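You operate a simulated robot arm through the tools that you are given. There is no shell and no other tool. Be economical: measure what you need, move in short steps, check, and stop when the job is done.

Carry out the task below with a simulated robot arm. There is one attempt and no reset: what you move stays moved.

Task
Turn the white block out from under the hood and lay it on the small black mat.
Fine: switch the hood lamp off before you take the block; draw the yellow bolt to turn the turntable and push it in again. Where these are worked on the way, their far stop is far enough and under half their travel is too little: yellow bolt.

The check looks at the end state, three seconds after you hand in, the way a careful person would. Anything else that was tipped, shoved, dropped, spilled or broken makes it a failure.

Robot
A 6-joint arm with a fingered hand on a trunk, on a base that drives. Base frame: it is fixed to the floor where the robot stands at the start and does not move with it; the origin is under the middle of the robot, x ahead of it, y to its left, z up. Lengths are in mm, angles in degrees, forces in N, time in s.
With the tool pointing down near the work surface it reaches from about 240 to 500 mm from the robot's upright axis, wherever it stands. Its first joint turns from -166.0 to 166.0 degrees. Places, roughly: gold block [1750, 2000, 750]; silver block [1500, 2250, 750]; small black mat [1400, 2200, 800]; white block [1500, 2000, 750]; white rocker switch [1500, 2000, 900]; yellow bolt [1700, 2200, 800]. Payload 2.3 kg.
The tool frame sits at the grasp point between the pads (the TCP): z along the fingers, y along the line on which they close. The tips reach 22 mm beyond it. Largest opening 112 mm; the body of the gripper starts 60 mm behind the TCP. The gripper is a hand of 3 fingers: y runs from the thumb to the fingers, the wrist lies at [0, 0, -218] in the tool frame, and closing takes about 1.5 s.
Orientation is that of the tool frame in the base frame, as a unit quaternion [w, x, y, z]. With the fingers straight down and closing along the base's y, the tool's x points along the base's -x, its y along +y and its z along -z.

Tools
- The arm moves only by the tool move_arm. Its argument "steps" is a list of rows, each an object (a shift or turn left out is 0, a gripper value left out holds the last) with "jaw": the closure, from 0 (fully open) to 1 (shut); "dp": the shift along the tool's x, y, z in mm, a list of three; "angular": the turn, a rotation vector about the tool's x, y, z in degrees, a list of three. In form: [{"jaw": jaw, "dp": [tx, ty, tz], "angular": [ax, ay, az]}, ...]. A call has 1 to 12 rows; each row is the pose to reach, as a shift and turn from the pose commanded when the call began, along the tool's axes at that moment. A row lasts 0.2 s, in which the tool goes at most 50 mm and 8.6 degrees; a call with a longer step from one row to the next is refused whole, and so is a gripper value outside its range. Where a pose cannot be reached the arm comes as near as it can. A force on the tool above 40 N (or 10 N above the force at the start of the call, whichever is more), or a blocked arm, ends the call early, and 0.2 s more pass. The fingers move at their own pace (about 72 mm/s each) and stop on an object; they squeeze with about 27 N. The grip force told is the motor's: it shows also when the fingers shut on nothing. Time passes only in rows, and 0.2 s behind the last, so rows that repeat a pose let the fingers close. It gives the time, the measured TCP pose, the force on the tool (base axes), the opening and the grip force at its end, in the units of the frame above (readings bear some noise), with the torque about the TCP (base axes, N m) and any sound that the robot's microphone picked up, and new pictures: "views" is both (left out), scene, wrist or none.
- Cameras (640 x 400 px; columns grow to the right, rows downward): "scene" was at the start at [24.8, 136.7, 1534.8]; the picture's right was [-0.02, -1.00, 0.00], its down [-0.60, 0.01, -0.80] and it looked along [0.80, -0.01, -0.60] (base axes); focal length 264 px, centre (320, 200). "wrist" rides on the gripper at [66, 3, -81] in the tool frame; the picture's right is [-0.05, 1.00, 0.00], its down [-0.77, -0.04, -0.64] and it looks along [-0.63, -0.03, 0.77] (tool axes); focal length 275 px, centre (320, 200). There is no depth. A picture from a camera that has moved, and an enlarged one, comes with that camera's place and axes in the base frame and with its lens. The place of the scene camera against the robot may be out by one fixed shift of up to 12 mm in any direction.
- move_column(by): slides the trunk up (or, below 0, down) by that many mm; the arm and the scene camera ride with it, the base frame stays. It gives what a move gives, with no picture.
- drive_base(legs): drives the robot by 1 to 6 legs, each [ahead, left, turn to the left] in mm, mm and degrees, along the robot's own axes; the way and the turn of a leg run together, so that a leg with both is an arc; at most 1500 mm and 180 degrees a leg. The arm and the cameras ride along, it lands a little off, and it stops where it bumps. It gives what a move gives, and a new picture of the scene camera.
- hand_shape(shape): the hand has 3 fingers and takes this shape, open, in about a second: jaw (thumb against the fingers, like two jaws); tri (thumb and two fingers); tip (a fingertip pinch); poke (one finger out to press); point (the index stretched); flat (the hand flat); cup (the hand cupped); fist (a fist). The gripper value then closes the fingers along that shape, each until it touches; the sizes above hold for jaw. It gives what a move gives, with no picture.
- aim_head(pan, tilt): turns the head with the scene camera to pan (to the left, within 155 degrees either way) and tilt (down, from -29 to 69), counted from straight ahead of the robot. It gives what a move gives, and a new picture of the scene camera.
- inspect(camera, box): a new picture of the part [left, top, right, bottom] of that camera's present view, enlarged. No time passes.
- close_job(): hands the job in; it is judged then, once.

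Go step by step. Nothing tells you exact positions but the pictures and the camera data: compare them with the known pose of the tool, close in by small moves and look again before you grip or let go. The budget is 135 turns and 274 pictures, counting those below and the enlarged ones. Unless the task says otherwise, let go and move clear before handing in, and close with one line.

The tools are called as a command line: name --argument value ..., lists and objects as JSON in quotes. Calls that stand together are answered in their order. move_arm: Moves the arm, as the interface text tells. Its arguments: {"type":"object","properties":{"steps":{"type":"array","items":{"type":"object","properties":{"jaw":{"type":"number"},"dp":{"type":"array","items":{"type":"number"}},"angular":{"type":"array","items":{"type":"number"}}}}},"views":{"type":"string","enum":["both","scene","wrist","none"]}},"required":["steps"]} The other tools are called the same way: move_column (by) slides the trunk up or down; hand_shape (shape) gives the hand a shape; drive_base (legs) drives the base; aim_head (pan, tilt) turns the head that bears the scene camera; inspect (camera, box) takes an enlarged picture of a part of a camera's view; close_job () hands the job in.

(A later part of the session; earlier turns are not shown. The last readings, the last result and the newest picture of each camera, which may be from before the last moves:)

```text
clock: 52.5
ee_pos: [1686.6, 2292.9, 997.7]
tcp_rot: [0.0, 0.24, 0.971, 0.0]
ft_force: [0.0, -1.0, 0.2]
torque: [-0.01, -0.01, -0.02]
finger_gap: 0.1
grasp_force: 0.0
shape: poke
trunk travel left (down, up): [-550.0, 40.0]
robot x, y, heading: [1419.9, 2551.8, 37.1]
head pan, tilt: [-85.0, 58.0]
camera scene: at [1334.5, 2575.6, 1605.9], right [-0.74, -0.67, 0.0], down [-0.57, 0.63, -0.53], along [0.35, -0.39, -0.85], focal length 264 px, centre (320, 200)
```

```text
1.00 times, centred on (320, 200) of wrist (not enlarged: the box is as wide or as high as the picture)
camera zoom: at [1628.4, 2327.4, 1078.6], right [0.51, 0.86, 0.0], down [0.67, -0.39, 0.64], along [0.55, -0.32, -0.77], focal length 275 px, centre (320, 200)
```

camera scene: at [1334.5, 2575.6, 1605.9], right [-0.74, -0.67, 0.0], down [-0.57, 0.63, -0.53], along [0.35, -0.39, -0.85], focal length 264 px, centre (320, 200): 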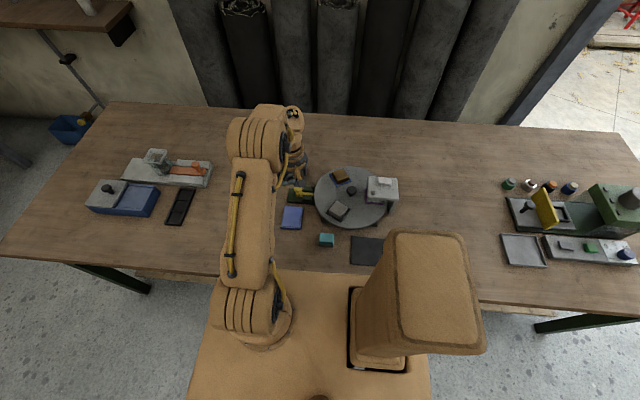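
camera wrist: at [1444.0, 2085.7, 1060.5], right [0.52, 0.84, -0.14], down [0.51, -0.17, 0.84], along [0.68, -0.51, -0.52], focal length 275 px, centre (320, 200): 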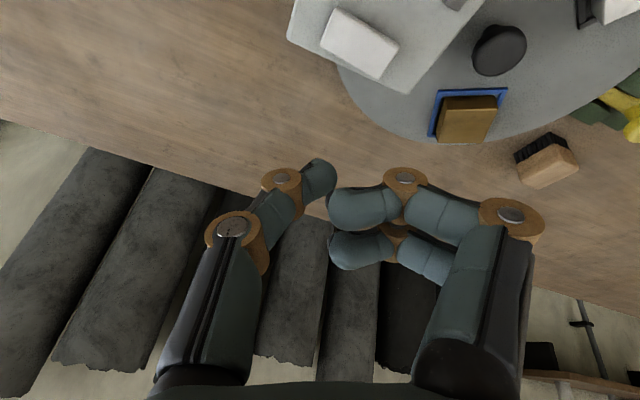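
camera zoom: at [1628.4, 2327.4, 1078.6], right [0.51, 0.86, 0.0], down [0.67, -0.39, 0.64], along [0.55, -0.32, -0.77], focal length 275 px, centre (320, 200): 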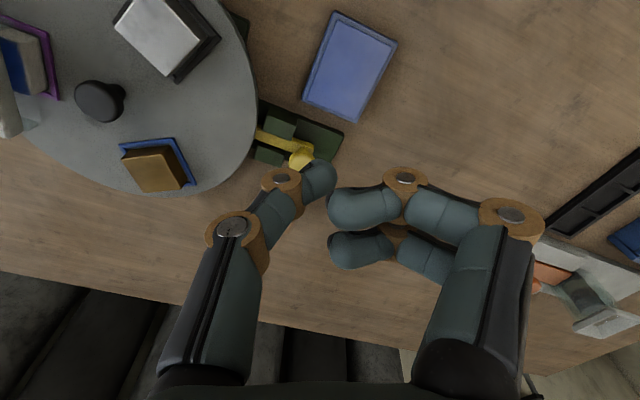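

inspect --camera "wrist" --box '[230, 80, 360, 180]'

inspect --camera "scene" --box '[270, 155, 410, 245]'

```text
4.00 times, centred on (295, 130) of wrist
camera zoom: at [1628.4, 2327.4, 1078.6], right [0.51, 0.86, 0.0], down [0.67, -0.39, 0.64], along [0.55, -0.32, -0.77], focal length 1101 px, centre (420, 480)
```

zoom: 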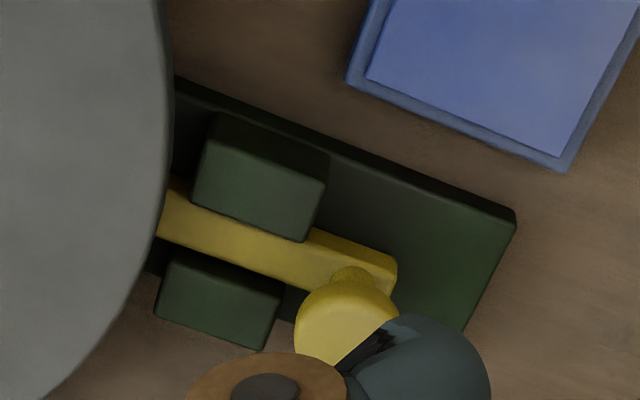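

```text
4.44 times, centred on (340, 200) of scene
camera zoom: at [1334.5, 2575.6, 1605.9], right [-0.74, -0.67, 0.0], down [-0.57, 0.63, -0.53], along [0.35, -0.39, -0.85], focal length 1175 px, centre (231, 200)
```

zoom: 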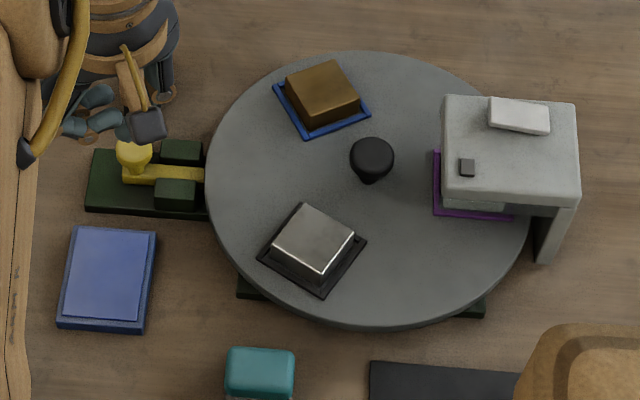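

The bolt knob sits near (1757, 2226, top 814), with room beyond it to slide away from the disc. I take the jaw shape, half closed, and turn the jaws along the bolt's line.

hand_shape --shape "jaw"

move_arm --steps '[{"jaw": 0.45, "dp": [-15, -8, 0], "angular": [0, 0, 8.4]}, {"jaw": 0.45, "dp": [-30, -16, 0], "angular": [0, 0, 16.8]}, {"jaw": 0.45, "dp": [-45, -25, 0], "angular": [0, 0, 25]}, {"jaw": 0.45, "dp": [-45, -25, 0], "angular": [0, 0, 25]}]' --views "none"

move_arm --steps '[{"dp": [-15, 0, 25], "angular": [0, -7, 0]}, {"dp": [-30, 0, 50], "angular": [0, -14, 0]}, {"dp": [-45, 0, 75], "angular": [0, -20, 0]}, {"dp": [-45, 0, 100], "angular": [0, -20, 0]}, {"dp": [-45, 0, 100], "angular": [0, -20, 0]}]'

```text
clock: 53.4
ee_pos: [1684.9, 2293.3, 998.7]
tcp_rot: [0.0, 0.24, 0.971, 0.001]
ft_force: [-1.2, -0.4, 0.2]
torque: [0.04, 0.03, 0.01]
finger_gap: 111.9
grasp_force: 0.0
shape: jaw
trunk travel left (down, up): [-550.0, 40.0]
robot x, y, heading: [1421.8, 2555.8, 37.2]
head pan, tilt: [-85.0, 58.0]
```

```text
clock: 54.4
ee_pos: [1712.7, 2250.9, 998.2]
tcp_rot: [0.0, 0.446, 0.895, -0.001]
ft_force: [0.2, -0.2, -0.6]
torque: [0.01, -0.03, 0.01]
finger_gap: 62.2
grasp_force: 0.1
shape: jaw
trunk travel left (down, up): [-550.0, 40.0]
robot x, y, heading: [1422.2, 2554.4, 37.2]
head pan, tilt: [-85.0, 58.0]
```

```text
clock: 55.6
ee_pos: [1743.0, 2213.8, 898.1]
tcp_rot: [0.155, 0.438, 0.882, -0.076]
ft_force: [0.6, 0.5, 0.4]
torque: [0.01, 0.01, 0.0]
finger_gap: 62.2
grasp_force: 0.0
shape: jaw
trunk travel left (down, up): [-550.0, 40.0]
robot x, y, heading: [1426.2, 2550.9, 37.1]
head pan, tilt: [-85.0, 58.0]
camera scene: at [1333.8, 2575.2, 1605.9], right [-0.74, -0.67, 0.0], down [-0.57, 0.63, -0.53], along [0.36, -0.39, -0.85], focal length 264 px, centre (320, 200)
camera wrist: at [1689.6, 2287.1, 951.8], right [0.82, 0.57, 0.02], down [0.28, -0.43, 0.86], along [0.5, -0.7, -0.51], focal length 275 px, centre (320, 200)
```

scene: 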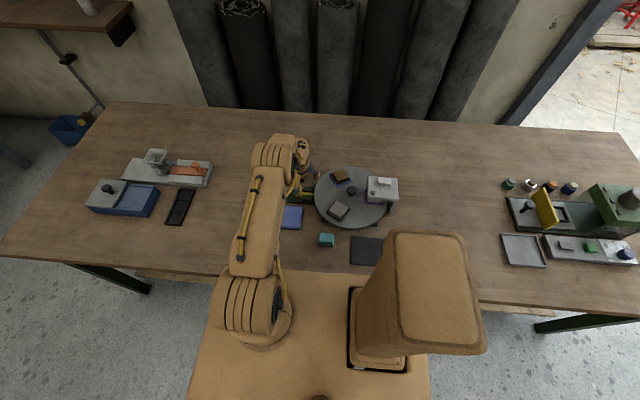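
wrist: 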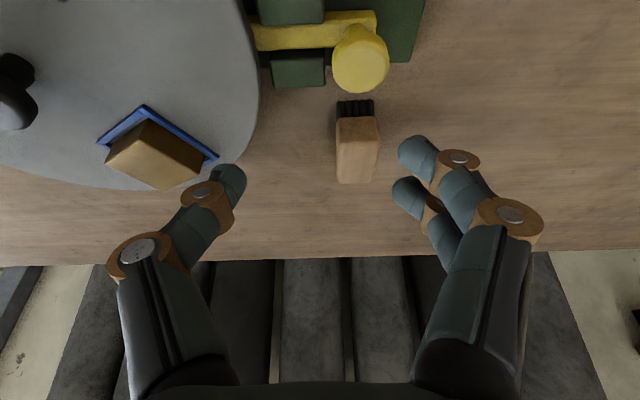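

Knob fixes at about (1760, 2226). I come down around it, stopping short to check.

move_arm --steps '[{"dp": [5, 15, 12]}, {"dp": [13, 21, 32]}, {"dp": [22, 21, 54]}, {"dp": [22, 21, 54]}]'

```text
clock: 56.6
ee_pos: [1758.4, 2229.7, 839.6]
tcp_rot: [0.156, 0.438, 0.882, -0.076]
ft_force: [0.1, 1.2, -0.3]
torque: [-0.01, 0.01, -0.02]
finger_gap: 62.2
grasp_force: 0.0
shape: jaw
trunk travel left (down, up): [-550.0, 40.0]
robot x, y, heading: [1422.5, 2553.7, 37.1]
head pan, tilt: [-85.0, 58.0]
camera scene: at [1333.8, 2575.2, 1605.9], right [-0.74, -0.67, 0.0], down [-0.57, 0.63, -0.53], along [0.36, -0.39, -0.85], focal length 264 px, centre (320, 200)
camera wrist: at [1705.1, 2302.5, 893.8], right [0.82, 0.57, 0.02], down [0.28, -0.43, 0.86], along [0.5, -0.7, -0.51], focal length 275 px, centre (320, 200)
```

scene: 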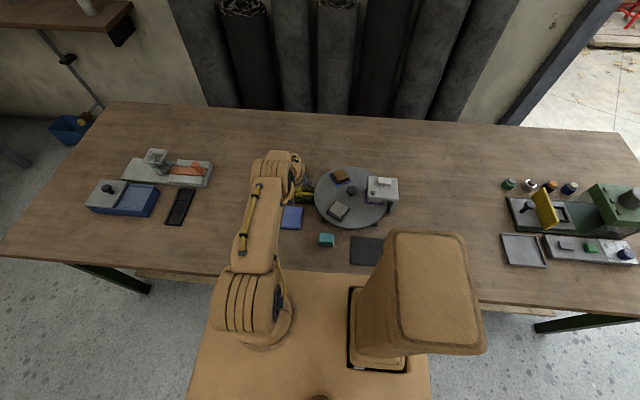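
wrist: 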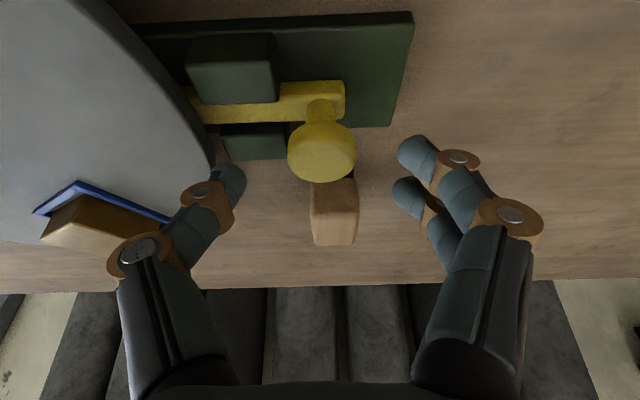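

The knob is centred between the jaws. I go down 20 mm and close.

move_arm --steps '[{"dp": [3.4, 0, 9.4]}, {"dp": [6.8, 0, 18.8]}, {"dp": [6.8, 0, 18.8], "jaw": 0.9}, {"dp": [6.8, 0, 18.8], "jaw": 0.9}, {"dp": [6.8, 0, 18.8], "jaw": 0.9}, {"dp": [6.8, 0, 18.8], "jaw": 0.9}, {"dp": [6.8, 0, 18.8], "jaw": 0.9}]'

```text
clock: 58.2
ee_pos: [1755.8, 2229.7, 818.8]
tcp_rot: [0.155, 0.438, 0.883, -0.076]
ft_force: [-1.6, 2.8, -12.2]
torque: [0.28, -0.03, 0.04]
finger_gap: 14.4
grasp_force: 27.0
shape: jaw
trunk travel left (down, up): [-550.0, 40.0]
robot x, y, heading: [1421.1, 2549.4, 37.4]
head pan, tilt: [-85.0, 58.0]
camera scene: at [1334.8, 2574.3, 1605.9], right [-0.74, -0.67, 0.0], down [-0.57, 0.63, -0.53], along [0.35, -0.39, -0.85], focal length 264 px, centre (320, 200)
camera wrist: at [1704.2, 2303.5, 872.9], right [0.82, 0.57, 0.02], down [0.28, -0.43, 0.86], along [0.5, -0.7, -0.51], focal length 275 px, centre (320, 200)
```

scene: 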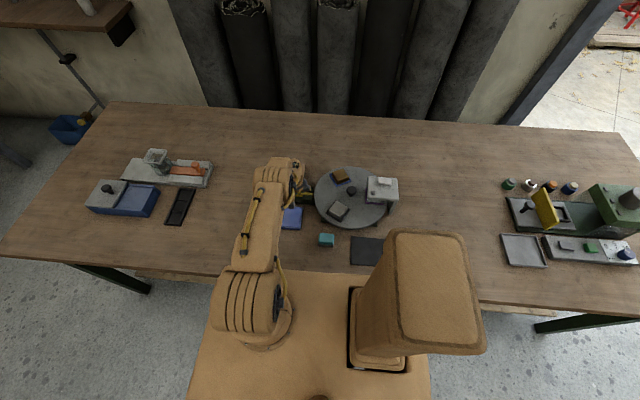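
wrist: 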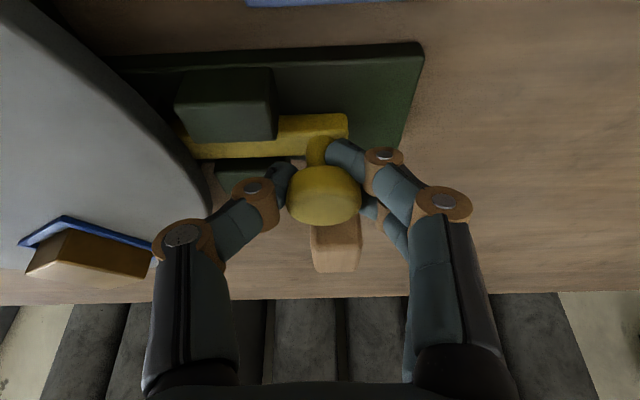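

Gripped on the stem under the cap. I draw the bolt along +u until its stop.

move_arm --steps '[{"dp": [0, 5, 0]}, {"dp": [0, 10, 0]}, {"dp": [0, 15, 0]}, {"dp": [0, 20, 0]}, {"dp": [0, 25, 0]}, {"dp": [0, 30, 0]}, {"dp": [0, 35, 0]}, {"dp": [0, 40, 0]}]'

```text
clock: 60.0
ee_pos: [1784.8, 2250.4, 819.3]
tcp_rot: [0.154, 0.439, 0.882, -0.075]
ft_force: [-26.7, -10.4, -14.1]
torque: [0.08, 0.25, -0.24]
finger_gap: 14.7
grasp_force: 26.8
shape: jaw
trunk travel left (down, up): [-550.0, 40.0]
robot x, y, heading: [1422.7, 2552.0, 37.0]
head pan, tilt: [-85.0, 58.0]
camera scene: at [1328.6, 2570.5, 1605.6], right [-0.74, -0.67, 0.0], down [-0.57, 0.63, -0.53], along [0.36, -0.39, -0.85], focal length 264 px, centre (320, 200)
camera wrist: at [1732.5, 2324.4, 872.6], right [0.82, 0.57, 0.02], down [0.27, -0.43, 0.86], along [0.5, -0.7, -0.51], focal length 275 px, centre (320, 200)
```

scene: 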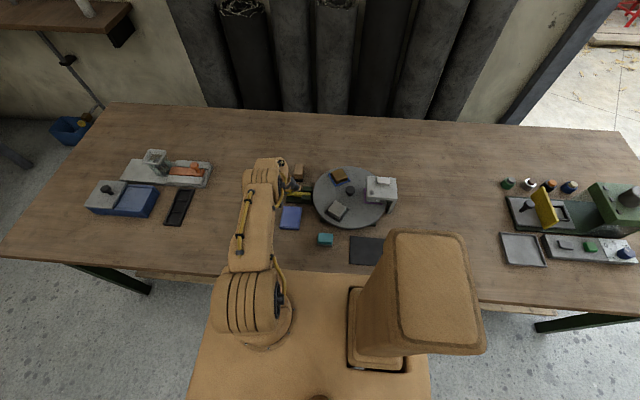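
wrist: 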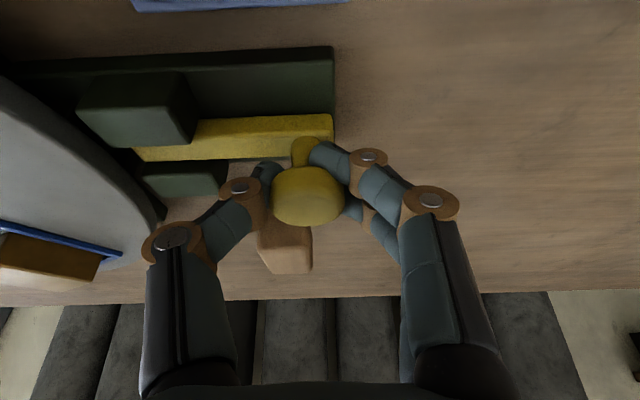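

Drawn about 36 mm to its stop. I relax, open, rise and look whether it stays.

move_arm --steps '[{"dp": [0, -4, 0]}, {"dp": [0, -4, 0], "jaw": 0.45}, {"dp": [0, -4, 0], "jaw": 0.45}, {"dp": [0, -4, 0], "jaw": 0.45}, {"dp": [-12, -4, -33], "jaw": 0.45}, {"dp": [-27, -4, -75], "jaw": 0.45}, {"dp": [-27, -4, -75], "jaw": 0.45}]'

```text
clock: 61.6
ee_pos: [1786.0, 2253.4, 900.0]
tcp_rot: [0.155, 0.438, 0.882, -0.077]
ft_force: [0.1, -0.1, -0.9]
torque: [-0.01, -0.01, 0.03]
finger_gap: 60.7
grasp_force: 0.0
shape: jaw
trunk travel left (down, up): [-550.0, 40.0]
robot x, y, heading: [1425.0, 2553.2, 36.9]
head pan, tilt: [-85.0, 58.0]
camera scene: at [1334.3, 2574.9, 1605.9], right [-0.74, -0.67, 0.0], down [-0.57, 0.63, -0.53], along [0.36, -0.39, -0.85], focal length 264 px, centre (320, 200)
camera wrist: at [1733.0, 2325.8, 953.2], right [0.82, 0.57, 0.02], down [0.28, -0.43, 0.86], along [0.5, -0.7, -0.51], focal length 275 px, centre (320, 200)
```

scene: 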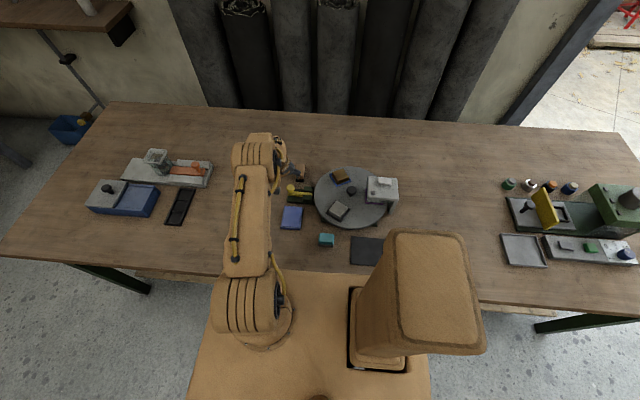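
wrist: 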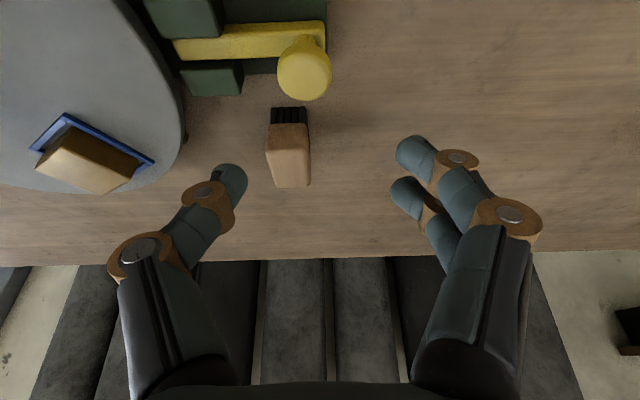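

The bolt stays drawn. I rise and drive back so the turntable's centre knob lies square to the arm.

move_arm --steps '[{"dp": [0, 0, -30]}, {"dp": [0, 0, -70]}, {"dp": [0, 0, -70]}]' --views "none"

drive_base --legs '[[-180, 0, 0]]'

inspect --camera "wrist" --box '[0, 0, 640, 400]'

```text
clock: 62.4
ee_pos: [1773.0, 2269.0, 965.4]
tcp_rot: [0.155, 0.438, 0.882, -0.076]
ft_force: [0.7, 0.5, 0.3]
torque: [-0.01, -0.01, 0.02]
finger_gap: 60.9
grasp_force: 0.1
shape: jaw
trunk travel left (down, up): [-550.0, 40.0]
robot x, y, heading: [1423.9, 2552.2, 37.1]
head pan, tilt: [-85.0, 58.0]
```

```text
clock: 63.9
ee_pos: [1628.1, 2161.4, 965.0]
tcp_rot: [0.157, 0.436, 0.883, -0.076]
ft_force: [0.2, -1.2, 0.5]
torque: [-0.01, 0.01, 0.04]
finger_gap: 61.1
grasp_force: 0.1
shape: jaw
trunk travel left (down, up): [-550.0, 40.0]
robot x, y, heading: [1278.0, 2444.3, 37.0]
head pan, tilt: [-85.0, 58.0]
camera scene: at [1189.4, 2465.3, 1605.9], right [-0.74, -0.67, 0.0], down [-0.57, 0.63, -0.53], along [0.36, -0.39, -0.85], focal length 264 px, centre (320, 200)
```

scene: 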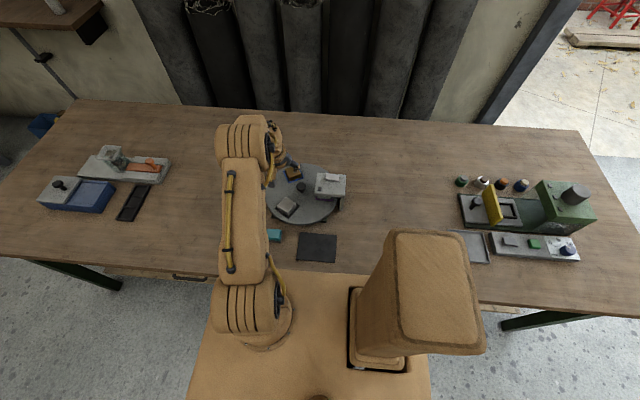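

```text
1.00 times, centred on (320, 200) of wrist (not enlarged: the box is as wide or as high as the picture)
camera zoom: at [1575.8, 2234.3, 1019.3], right [0.82, 0.57, 0.02], down [0.28, -0.43, 0.86], along [0.5, -0.7, -0.51], focal length 275 px, centre (320, 200)
```

zoom: 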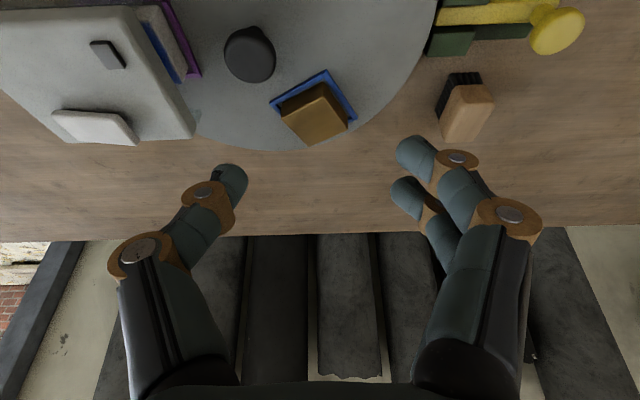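

The knob fixes at about (1603, 2115), top 836. I untilt, then turn the hand about 60° so it can grip and twist the knob clockwise without nearing the hood.

move_arm --steps '[{"dp": [16, 0, -6], "angular": [0, 6.7, 0], "jaw": 0.5}, {"dp": [32, 0, -12], "angular": [0, 13.4, 0]}, {"dp": [47, 0, -17], "angular": [0, 20.2, 0]}, {"dp": [47, 0, -17], "angular": [0, 20.2, 0]}]' --views "none"

move_arm --steps '[{"angular": [0, 0, 8.5]}, {"angular": [0, 0, 17]}, {"angular": [0, 0, 25.5]}, {"angular": [0, 0, 34]}, {"angular": [0, 0, 42.5]}, {"angular": [0, 0, 51]}, {"angular": [0, 0, 59.5]}, {"angular": [0, 0, 59.5]}]'

```text
clock: 64.9
ee_pos: [1599.3, 2200.8, 966.5]
tcp_rot: [-0.002, 0.443, 0.897, 0.002]
ft_force: [0.0, 0.6, 0.4]
torque: [-0.01, 0.0, -0.02]
finger_gap: 56.7
grasp_force: 0.0
shape: jaw
trunk travel left (down, up): [-550.0, 40.0]
robot x, y, heading: [1276.2, 2445.0, 37.2]
head pan, tilt: [-85.0, 58.0]
```

```text
clock: 66.7
ee_pos: [1598.9, 2200.1, 966.5]
tcp_rot: [-0.002, 0.83, 0.558, 0.0]
ft_force: [-0.7, 0.5, -0.5]
torque: [-0.01, 0.04, -0.01]
finger_gap: 56.6
grasp_force: 0.0
shape: jaw
trunk travel left (down, up): [-550.0, 40.0]
robot x, y, heading: [1280.6, 2442.4, 36.9]
head pan, tilt: [-85.0, 58.0]
camera scene: at [1190.1, 2465.9, 1605.9], right [-0.74, -0.67, 0.0], down [-0.57, 0.63, -0.53], along [0.36, -0.39, -0.85], focal length 264 px, centre (320, 200)
camera wrist: at [1626.1, 2260.8, 1046.5], right [0.91, -0.42, 0.0], down [-0.32, -0.7, 0.63], along [-0.27, -0.57, -0.77], focal length 275 px, centre (320, 200)
```

scene: 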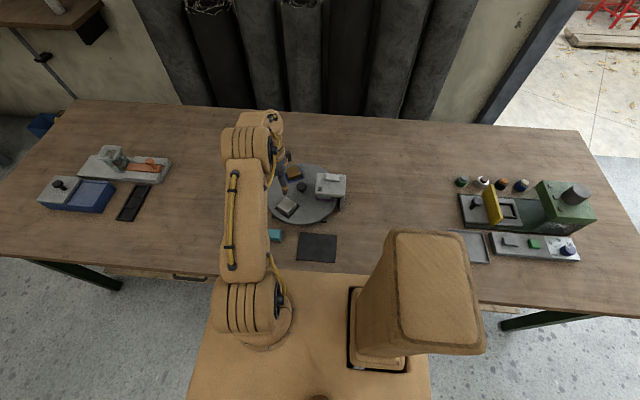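
wrist: 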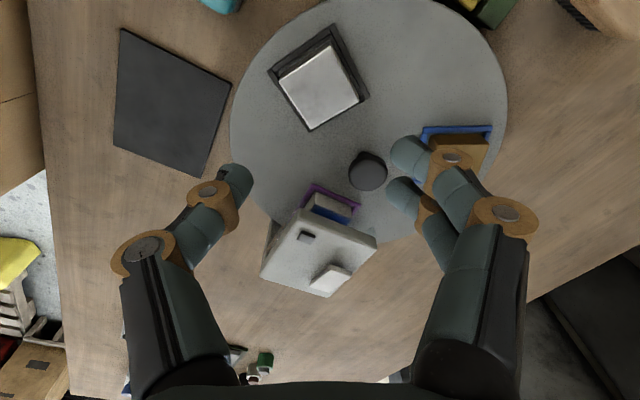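

I come over the knob with a slight outward tilt, staying above it.

move_arm --steps '[{"dp": [-25, 11, 15], "angular": [-5, 0, 0], "jaw": 0.55}, {"dp": [-50, 23, 35], "angular": [-10, 0, 0]}, {"dp": [-74.6, 34.3, 70], "angular": [-10, 0, 0]}, {"dp": [-74.6, 34.3, 81], "angular": [-10, 0, 0]}, {"dp": [-74.6, 34.3, 81], "angular": [-10, 0, 0]}]'

inspect --camera "wrist" --box '[160, 20, 480, 220]'

```text
clock: 67.9
ee_pos: [1602.3, 2119.9, 882.7]
tcp_rot: [0.069, 0.827, 0.556, 0.049]
ft_force: [0.6, 0.0, 0.2]
torque: [-0.02, 0.02, 0.02]
finger_gap: 50.9
grasp_force: 0.0
shape: jaw
trunk travel left (down, up): [-550.0, 40.0]
robot x, y, heading: [1282.5, 2442.7, 37.3]
head pan, tilt: [-85.0, 58.0]
camera scene: at [1190.3, 2465.6, 1605.9], right [-0.74, -0.67, 0.0], down [-0.57, 0.63, -0.53], along [0.36, -0.39, -0.85], focal length 264 px, centre (320, 200)
camera wrist: at [1616.8, 2185.3, 963.3], right [0.89, -0.41, 0.17], down [-0.42, -0.66, 0.62], along [-0.14, -0.62, -0.77], focal length 275 px, centre (320, 200)
```

scene: 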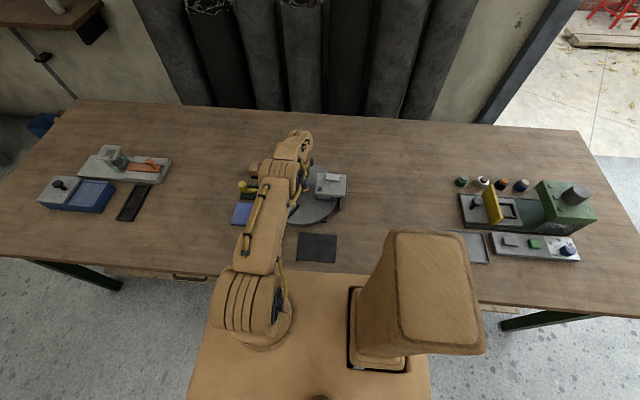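
wrist: 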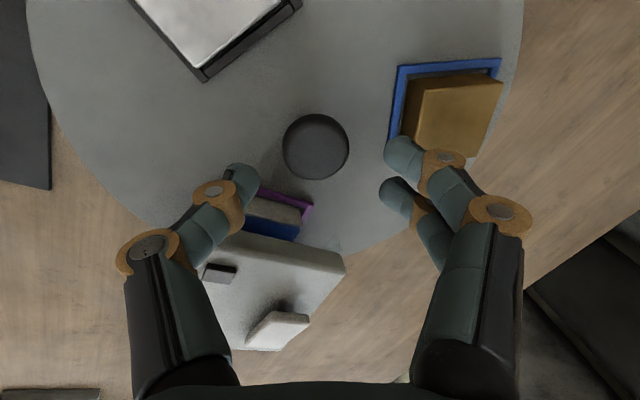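

```text
2.00 times, centred on (320, 120) of wrist
camera zoom: at [1616.8, 2185.3, 963.3], right [0.89, -0.41, 0.17], down [-0.42, -0.66, 0.62], along [-0.14, -0.62, -0.77], focal length 551 px, centre (320, 360)
```

zoom: 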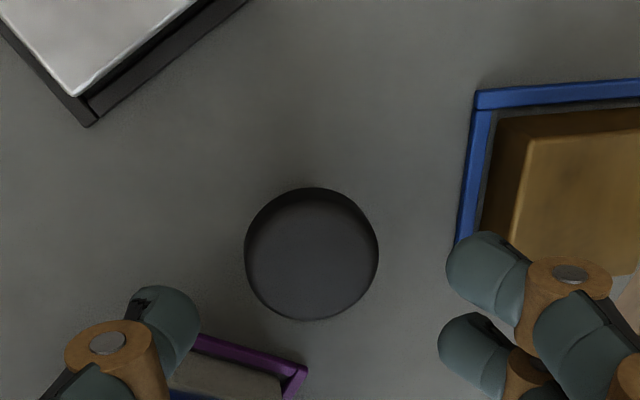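

Knob is between the jaws. I descend ~39 mm and close on the cap.

move_arm --steps '[{"dp": [-1, 0, 15]}, {"dp": [-2, -2.5, 28]}, {"dp": [-2, -3.8, 38.4]}, {"dp": [-2, -3.8, 38.4], "jaw": 0.9}, {"dp": [-2, -3.8, 38.4], "jaw": 0.9}, {"dp": [-2, -3.8, 38.4], "jaw": 0.9}, {"dp": [-2, -3.8, 38.4], "jaw": 0.9}, {"dp": [-2, -3.8, 38.4], "jaw": 0.9}]'

```text
clock: 69.7
ee_pos: [1603.0, 2119.8, 845.6]
tcp_rot: [0.07, 0.827, 0.556, 0.049]
ft_force: [2.0, 3.7, -0.3]
torque: [0.07, 0.05, 0.02]
finger_gap: 24.0
grasp_force: 27.6
shape: jaw
out of reach, approached as far as the arm can: row 3, 4
trunk travel left (down, up): [-550.0, 40.0]
robot x, y, heading: [1278.3, 2442.8, 37.3]
head pan, tilt: [-85.0, 58.0]
camera scene: at [1190.6, 2466.9, 1605.9], right [-0.74, -0.67, 0.0], down [-0.57, 0.63, -0.53], along [0.36, -0.39, -0.85], focal length 264 px, centre (320, 200)
camera wrist: at [1617.6, 2185.4, 926.8], right [0.89, -0.41, 0.17], down [-0.42, -0.66, 0.62], along [-0.14, -0.63, -0.77], focal length 275 px, centre (320, 200)
```

scene: 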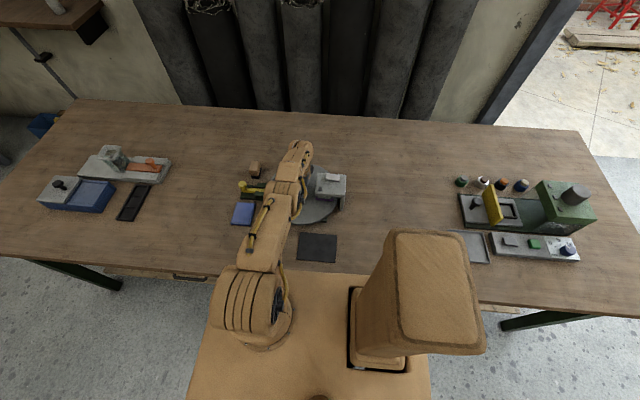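
wrist: 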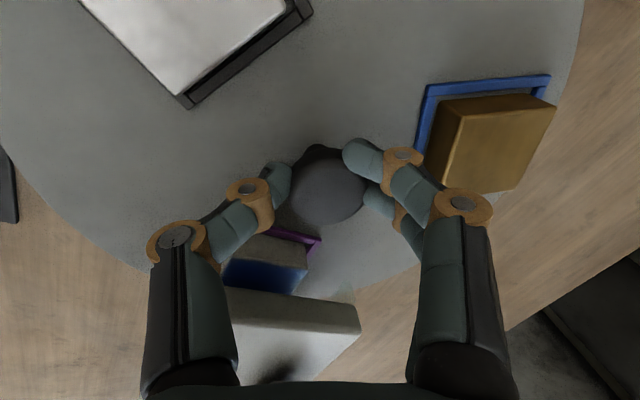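

Gripped. I twist a first 24° clockwise about the vertical and check that the disc follows.

move_arm --steps '[{"dp": [0.6, 0.4, 0], "angular": [0, -1, 5.9]}, {"dp": [1, 0.8, 0], "angular": [0, -2.1, 11.8]}, {"dp": [1.5, 1.2, 0], "angular": [0, -3.1, 17.7]}, {"dp": [1.7, 1.5, 0], "angular": [0, -4.2, 23.6]}, {"dp": [1.7, 1.5, 0], "angular": [0, -4.2, 23.6]}]'

```text
clock: 70.9
ee_pos: [1607.5, 2119.3, 846.4]
tcp_rot: [0.08, 0.924, 0.372, 0.033]
ft_force: [5.6, 11.5, 1.2]
torque: [0.23, -0.02, 0.03]
finger_gap: 23.9
grasp_force: 26.9
shape: jaw
trunk travel left (down, up): [-550.0, 40.0]
robot x, y, heading: [1277.1, 2442.3, 36.9]
head pan, tilt: [-85.0, 58.0]
camera scene: at [1191.4, 2469.2, 1606.0], right [-0.74, -0.67, 0.0], down [-0.57, 0.63, -0.53], along [0.36, -0.39, -0.85], focal length 264 px, centre (320, 200)
camera wrist: at [1646.9, 2173.6, 926.7], right [0.65, -0.74, 0.17], down [-0.66, -0.43, 0.62], along [-0.39, -0.51, -0.77], focal length 275 px, centre (320, 200)
```

scene: 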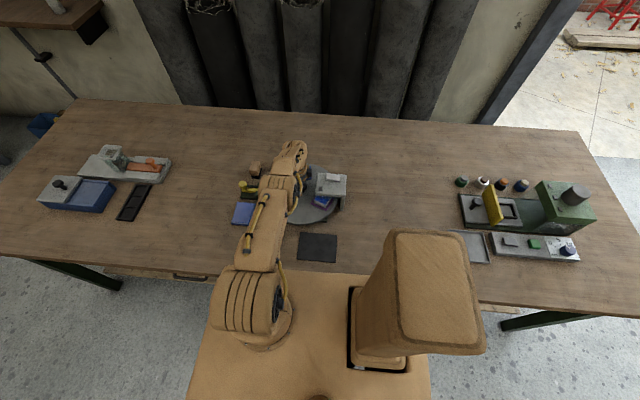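
wrist: 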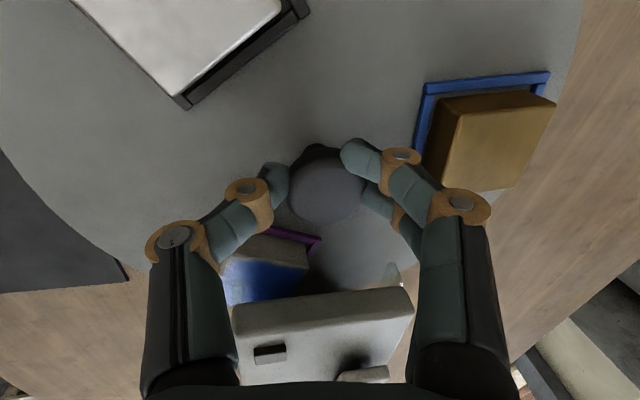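

The disc follows exactly. I twist on by another 40°, easing the side force a little.

move_arm --steps '[{"dp": [1.2, 0, 0], "angular": [0, -1.4, 7.9]}, {"dp": [2, 0, 0], "angular": [0, -2.8, 15.8]}, {"dp": [2.6, 0, 0], "angular": [0, -4.2, 23.6]}, {"dp": [3.2, 0.1, 0], "angular": [0, -5.6, 31.5]}, {"dp": [3.6, 0.2, 0], "angular": [0, -7, 39.4]}, {"dp": [3.6, 0.2, 0], "angular": [0, -7, 39.4]}]'

```text
clock: 72.3
ee_pos: [1612.2, 2120.2, 846.6]
tcp_rot: [0.086, 0.996, 0.034, 0.001]
ft_force: [29.1, -11.0, 1.5]
torque: [-0.28, -0.42, 0.41]
finger_gap: 23.8
grasp_force: 26.9
shape: jaw
out of reach, approached as far as the arm can: row 5, 6
trunk travel left (down, up): [-550.0, 40.0]
robot x, y, heading: [1278.9, 2444.9, 36.9]
head pan, tilt: [-85.0, 58.0]
camera scene: at [1198.0, 2462.8, 1606.4], right [-0.74, -0.67, 0.0], down [-0.57, 0.63, -0.53], along [0.35, -0.39, -0.85], focal length 264 px, centre (320, 200)
camera wrist: at [1676.5, 2136.4, 926.1], right [0.02, -0.98, 0.17], down [-0.78, 0.09, 0.62], along [-0.63, -0.15, -0.76], focal length 275 px, centre (320, 200)
```

scene: 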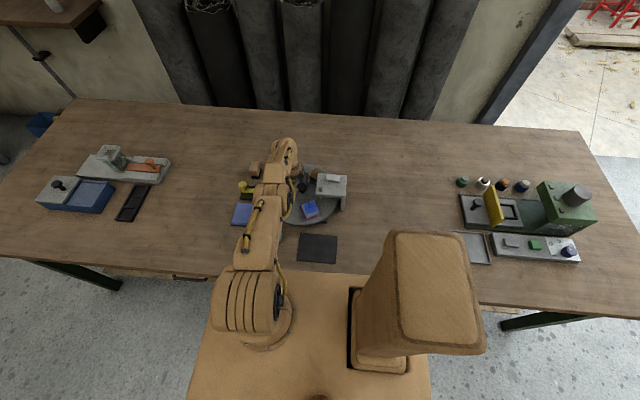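
wrist: 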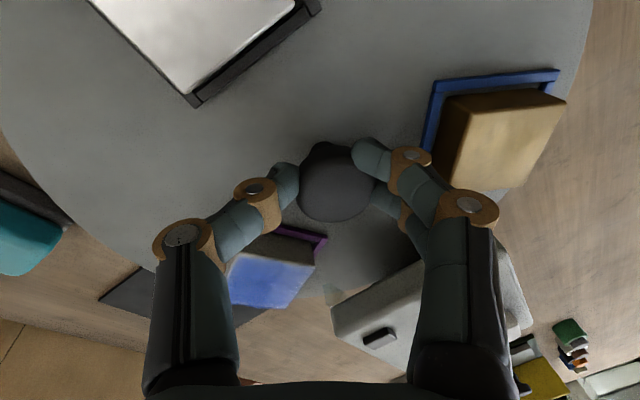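

The disc has turned ~64° and side force has risen. I look closely before letting go for a new grip.

inspect --camera "scene" --box '[230, 150, 370, 240]'

inspect --camera "wrist" --box '[200, 120, 560, 345]'

```text
4.44 times, centred on (300, 195) of scene
camera zoom: at [1198.0, 2462.8, 1606.4], right [-0.74, -0.67, 0.0], down [-0.57, 0.63, -0.53], along [0.35, -0.39, -0.85], focal length 1175 px, centre (409, 222)
```

zoom: 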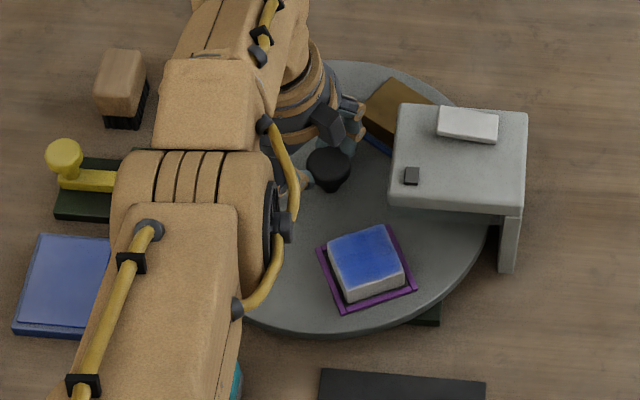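

```text
1.78 times, centred on (380, 232) of wrist
camera zoom: at [1676.5, 2136.4, 926.1], right [0.02, -0.98, 0.17], down [-0.78, 0.09, 0.62], along [-0.63, -0.15, -0.76], focal length 489 px, centre (213, 142)
```

zoom: 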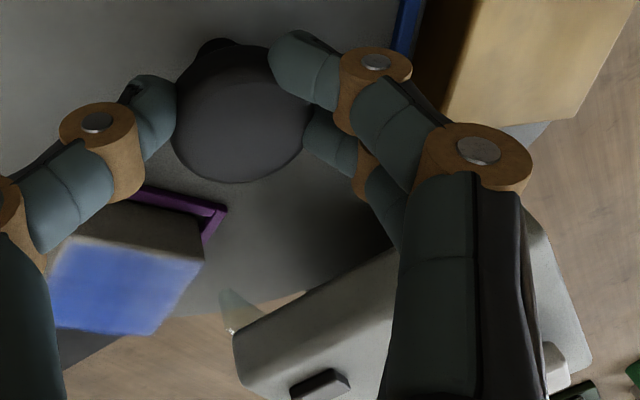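

The block has come out on the near side, nothing touches the hood. I open, lift a little and turn the hand back for a second grip.

move_arm --steps '[{"jaw": 0.55}, {"jaw": 0.55}, {"jaw": 0.5}, {"dp": [0, 4.3, -24.6]}, {"dp": [0, 7.8, -44.3]}, {"dp": [0, 7.8, -44.3]}]' --views "wrist"

```text
clock: 73.7
ee_pos: [1613.1, 2114.3, 890.4]
tcp_rot: [0.087, 0.996, 0.037, -0.002]
ft_force: [0.2, 0.4, 0.5]
torque: [-0.01, -0.01, -0.03]
finger_gap: 55.5
grasp_force: 0.0
shape: jaw
out of reach, approached as far as the arm can: row 5, 6
trunk travel left (down, up): [-550.0, 40.0]
robot x, y, heading: [1277.6, 2441.1, 37.2]
head pan, tilt: [-85.0, 58.0]
camera wrist: at [1677.7, 2130.3, 969.8], right [0.03, -0.98, 0.17], down [-0.77, 0.09, 0.63], along [-0.63, -0.15, -0.76], focal length 275 px, centre (320, 200)
```

wrist: 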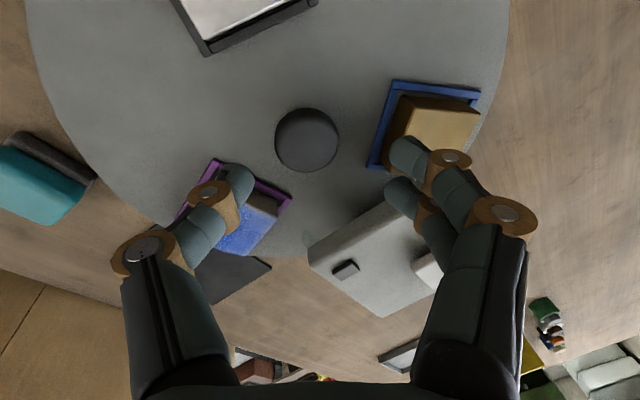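

move_arm --steps '[{"dp": [-1.2, -0.4, 0], "angular": [0, 1.48, -8.44]}, {"dp": [-2.4, -0.8, 0], "angular": [0, 2.97, -16.9]}, {"dp": [-3.6, -1.1, 0], "angular": [0, 4.45, -25.3]}, {"dp": [-4.8, -1.5, 0], "angular": [0, 5.94, -33.8]}, {"dp": [-6, -1.9, 0], "angular": [0, 7.42, -42.2]}, {"dp": [-7.2, -2.2, 0], "angular": [0, 8.9, -50.6]}, {"dp": [-8.4, -2.6, 0], "angular": [0, 10.4, -59.1]}, {"dp": [-8.4, -2.6, 0], "angular": [0, 10.4, -59.1]}]' --views "none"

move_arm --steps '[{"angular": [-4, 0, 0], "jaw": 0.55}, {"angular": [-4, 0, 0], "jaw": 0.55}]' --views "wrist"

```text
clock: 75.5
ee_pos: [1598.8, 2125.6, 892.4]
tcp_rot: [0.072, 0.845, 0.528, 0.046]
ft_force: [0.4, -0.4, 0.8]
torque: [0.0, 0.01, -0.04]
finger_gap: 55.5
grasp_force: 0.0
shape: jaw
trunk travel left (down, up): [-550.0, 40.0]
robot x, y, heading: [1283.8, 2442.8, 37.3]
head pan, tilt: [-85.0, 58.0]
```

```text
clock: 76.1
ee_pos: [1597.6, 2125.7, 893.7]
tcp_rot: [0.102, 0.842, 0.526, 0.064]
ft_force: [0.5, -0.3, -0.2]
torque: [-0.02, 0.0, -0.04]
finger_gap: 50.7
grasp_force: 0.0
shape: jaw
trunk travel left (down, up): [-550.0, 40.0]
robot x, y, heading: [1274.2, 2441.8, 37.1]
head pan, tilt: [-85.0, 58.0]
camera wrist: at [1612.4, 2192.0, 971.7], right [0.85, -0.47, 0.24], down [-0.51, -0.61, 0.61], along [-0.14, -0.64, -0.76], focal length 275 px, centre (320, 200)
```

wrist: 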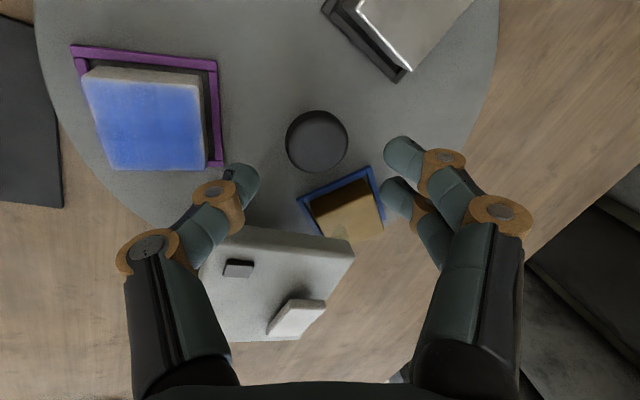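

I align over the knob and lower part-way, then check clearance to the gold block.

move_arm --steps '[{"dp": [-5.5, 8.8, 2], "jaw": 0.6}, {"dp": [-5.5, 4, 21], "jaw": 0.6}, {"dp": [-5.5, 2.2, 29], "jaw": 0.6}, {"dp": [-5.5, 2.2, 29], "jaw": 0.6}]' --views "wrist"

inspect --camera "wrist" --box '[200, 80, 440, 230]'

```text
clock: 77.1
ee_pos: [1605.2, 2116.6, 865.6]
tcp_rot: [0.102, 0.842, 0.525, 0.064]
ft_force: [-0.1, -0.1, -0.3]
torque: [-0.01, 0.04, 0.02]
finger_gap: 45.1
grasp_force: 0.0
shape: jaw
trunk travel left (down, up): [-550.0, 40.0]
robot x, y, heading: [1277.2, 2444.1, 37.2]
head pan, tilt: [-85.0, 58.0]
camera wrist: at [1618.8, 2183.0, 944.0], right [0.85, -0.47, 0.24], down [-0.51, -0.61, 0.61], along [-0.14, -0.64, -0.76], focal length 275 px, centre (320, 200)
```

wrist: 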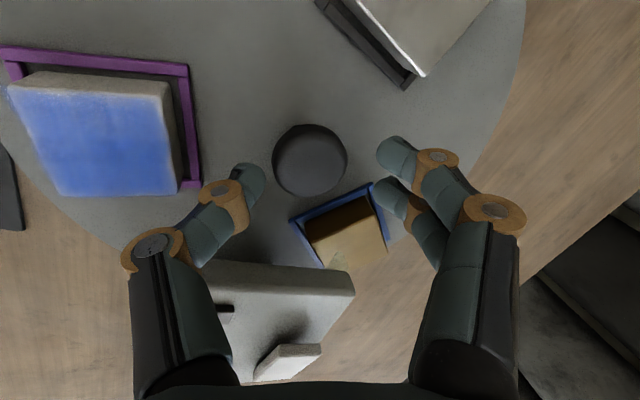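

```text
2.67 times, centred on (320, 155) of wrist
camera zoom: at [1618.8, 2183.0, 944.0], right [0.85, -0.47, 0.24], down [-0.51, -0.61, 0.61], along [-0.14, -0.64, -0.76], focal length 734 px, centre (320, 320)
```

zoom: 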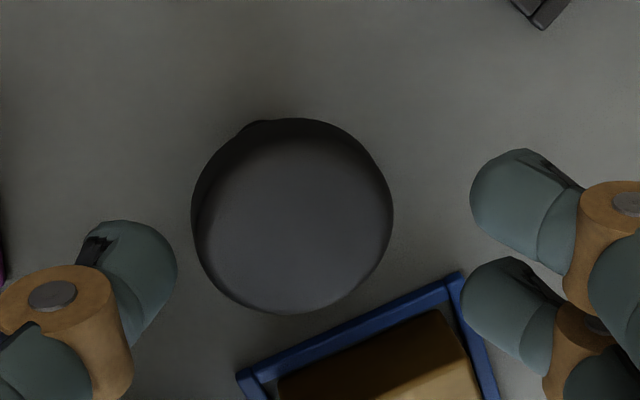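

Clearance is fine. I go down the last 21 mm and grip.

move_arm --steps '[{"dp": [0, -4, 10]}, {"dp": [0, -7, 20]}, {"dp": [0, -7, 20], "jaw": 0.9}, {"dp": [0, -7, 20], "jaw": 0.9}, {"dp": [0, -7, 20], "jaw": 0.9}, {"dp": [0, -7, 20], "jaw": 0.9}]' --views "wrist"

```text
clock: 78.5
ee_pos: [1602.9, 2117.4, 843.2]
tcp_rot: [0.101, 0.842, 0.526, 0.064]
ft_force: [2.7, 1.3, -4.7]
torque: [-0.06, -0.17, 0.0]
finger_gap: 24.9
grasp_force: 26.5
shape: jaw
trunk travel left (down, up): [-550.0, 40.0]
robot x, y, heading: [1279.6, 2443.9, 37.4]
head pan, tilt: [-85.0, 58.0]
camera wrist: at [1616.8, 2184.2, 922.3], right [0.85, -0.47, 0.24], down [-0.51, -0.61, 0.61], along [-0.14, -0.64, -0.76], focal length 275 px, centre (320, 200)
```

wrist: 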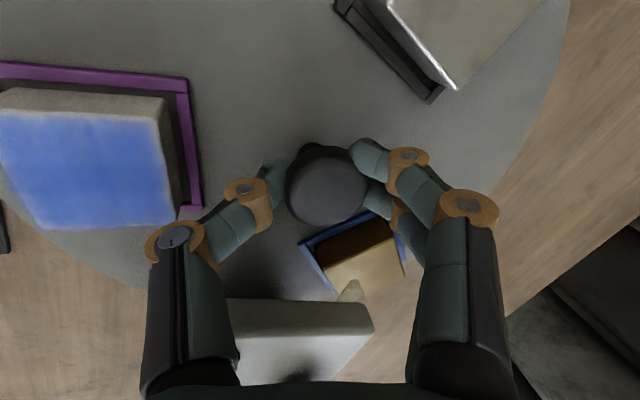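

move_arm --steps '[{"dp": [0.6, 0.1, 0], "angular": [0, -1.7, 6.8]}, {"dp": [1.1, 0.25, 0], "angular": [0, -3.4, 13.6]}, {"dp": [1.6, 0.5, 0], "angular": [0, -5.1, 20.4]}, {"dp": [2.1, 0.7, 0], "angular": [0, -6.8, 27.2]}, {"dp": [2.1, 0.7, 0], "angular": [0, -6.8, 27.2]}]' --views "wrist"

```text
clock: 79.7
ee_pos: [1605.8, 2118.2, 843.0]
tcp_rot: [0.114, 0.944, 0.306, 0.036]
ft_force: [9.5, -2.2, -2.5]
torque: [-0.19, -0.24, 0.06]
finger_gap: 24.9
grasp_force: 27.0
shape: jaw
trunk travel left (down, up): [-550.0, 40.0]
robot x, y, heading: [1276.4, 2447.3, 37.1]
head pan, tilt: [-85.0, 58.0]
camera wrist: at [1649.5, 2170.7, 921.9], right [0.53, -0.81, 0.24], down [-0.73, -0.3, 0.61], along [-0.43, -0.5, -0.76], focal length 275 px, centre (320, 200)
```

wrist: 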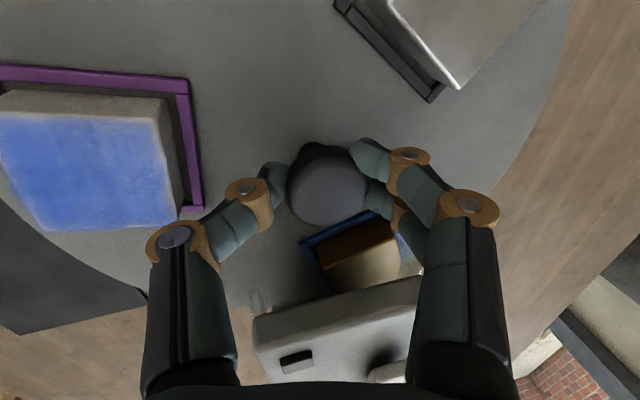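

move_arm --steps '[{"dp": [1.2, 0.6, 0], "angular": [0, -1.7, 6.8]}, {"dp": [2, 1, 0], "angular": [0, -3.4, 13.6]}, {"dp": [2.7, 1.4, 0], "angular": [0, -5.1, 20.4]}, {"dp": [3.3, 1.6, 0], "angular": [0, -6.8, 27.3]}, {"dp": [3.3, 1.6, 0], "angular": [0, -6.8, 27.3]}]'

```text
clock: 80.9
ee_pos: [1609.0, 2119.3, 841.9]
tcp_rot: [0.12, 0.99, 0.067, 0.006]
ft_force: [6.8, -8.0, -3.7]
torque: [-0.3, -0.13, 0.12]
finger_gap: 24.5
grasp_force: 26.5
shape: jaw
trunk travel left (down, up): [-550.0, 40.0]
robot x, y, heading: [1281.3, 2441.5, 37.3]
head pan, tilt: [-85.0, 58.0]
camera scene: at [1192.3, 2463.4, 1606.1], right [-0.74, -0.67, 0.0], down [-0.57, 0.63, -0.53], along [0.35, -0.39, -0.85], focal length 264 px, centre (320, 200)
camera wrist: at [1672.3, 2143.4, 921.8], right [0.08, -0.97, 0.24], down [-0.79, 0.08, 0.61], along [-0.61, -0.24, -0.75], focal length 275 px, centre (320, 200)
```

scene: 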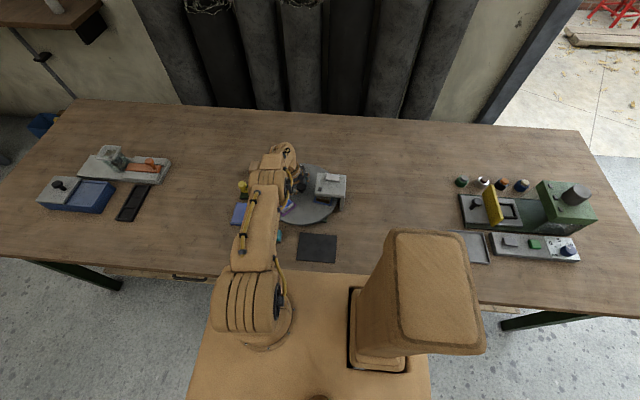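
wrist: 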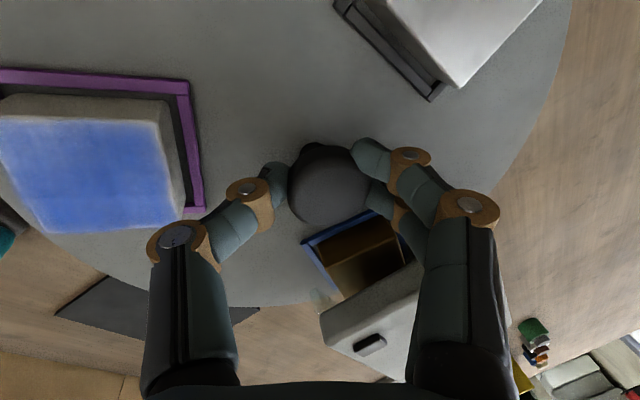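

Turned 120° by the hand's angle. I let go, lift and draw back to see the alignment.

move_arm --steps '[{"jaw": 0.55}, {"jaw": 0.55}, {"jaw": 0.5}, {"dp": [0, 6, -24]}, {"dp": [0, 11, -45]}, {"dp": [-15, -5, -60]}, {"dp": [-35, -30, -90]}, {"dp": [-50, -65, -100]}, {"dp": [-50, -65, -100]}]'

inspect --camera "scene" --box '[225, 145, 375, 245]'

```text
clock: 82.9
ee_pos: [1545.6, 2198.8, 925.6]
tcp_rot: [0.12, 0.991, 0.067, 0.008]
ft_force: [0.2, 0.4, -0.2]
torque: [0.0, -0.03, 0.03]
finger_gap: 55.4
grasp_force: 0.2
shape: jaw
trunk travel left (down, up): [-550.0, 40.0]
robot x, y, heading: [1279.7, 2444.7, 37.4]
head pan, tilt: [-85.0, 58.0]
camera scene: at [1190.2, 2465.5, 1605.9], right [-0.74, -0.67, 0.0], down [-0.57, 0.63, -0.53], along [0.36, -0.39, -0.85], focal length 264 px, centre (320, 200)
camera wrist: at [1609.3, 2224.6, 1004.8], right [0.09, -0.97, 0.24], down [-0.79, 0.08, 0.61], along [-0.61, -0.24, -0.76], focal length 275 px, centre (320, 200)
```

scene: 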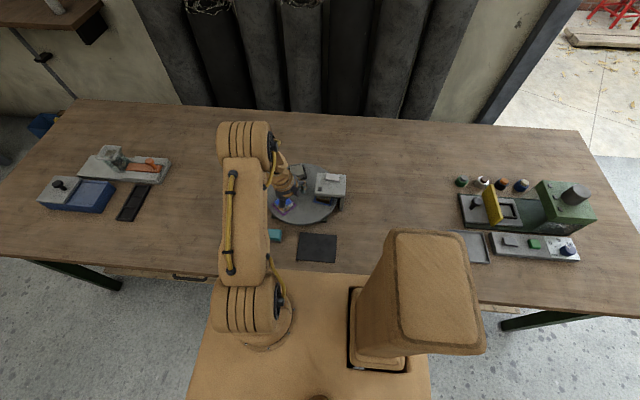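
wrist: 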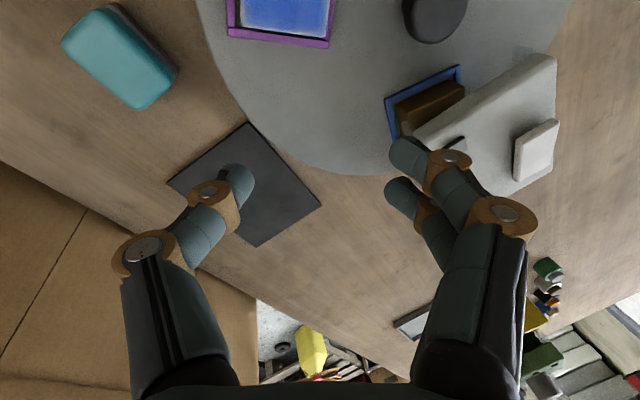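

```text
4.00 times, centred on (300, 195) of scene
camera zoom: at [1190.2, 2465.5, 1605.9], right [-0.74, -0.67, 0.0], down [-0.57, 0.63, -0.53], along [0.36, -0.39, -0.85], focal length 1057 px, centre (400, 220)
```

zoom: 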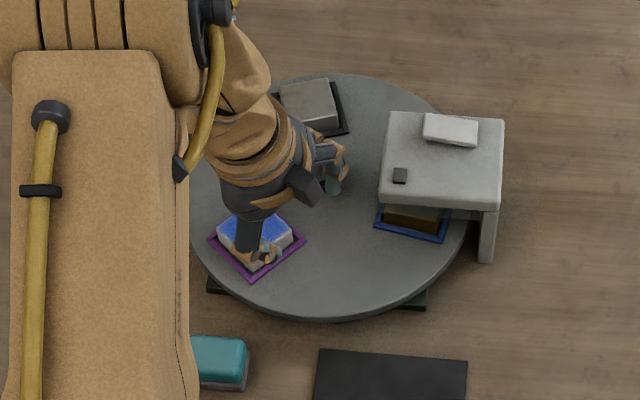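

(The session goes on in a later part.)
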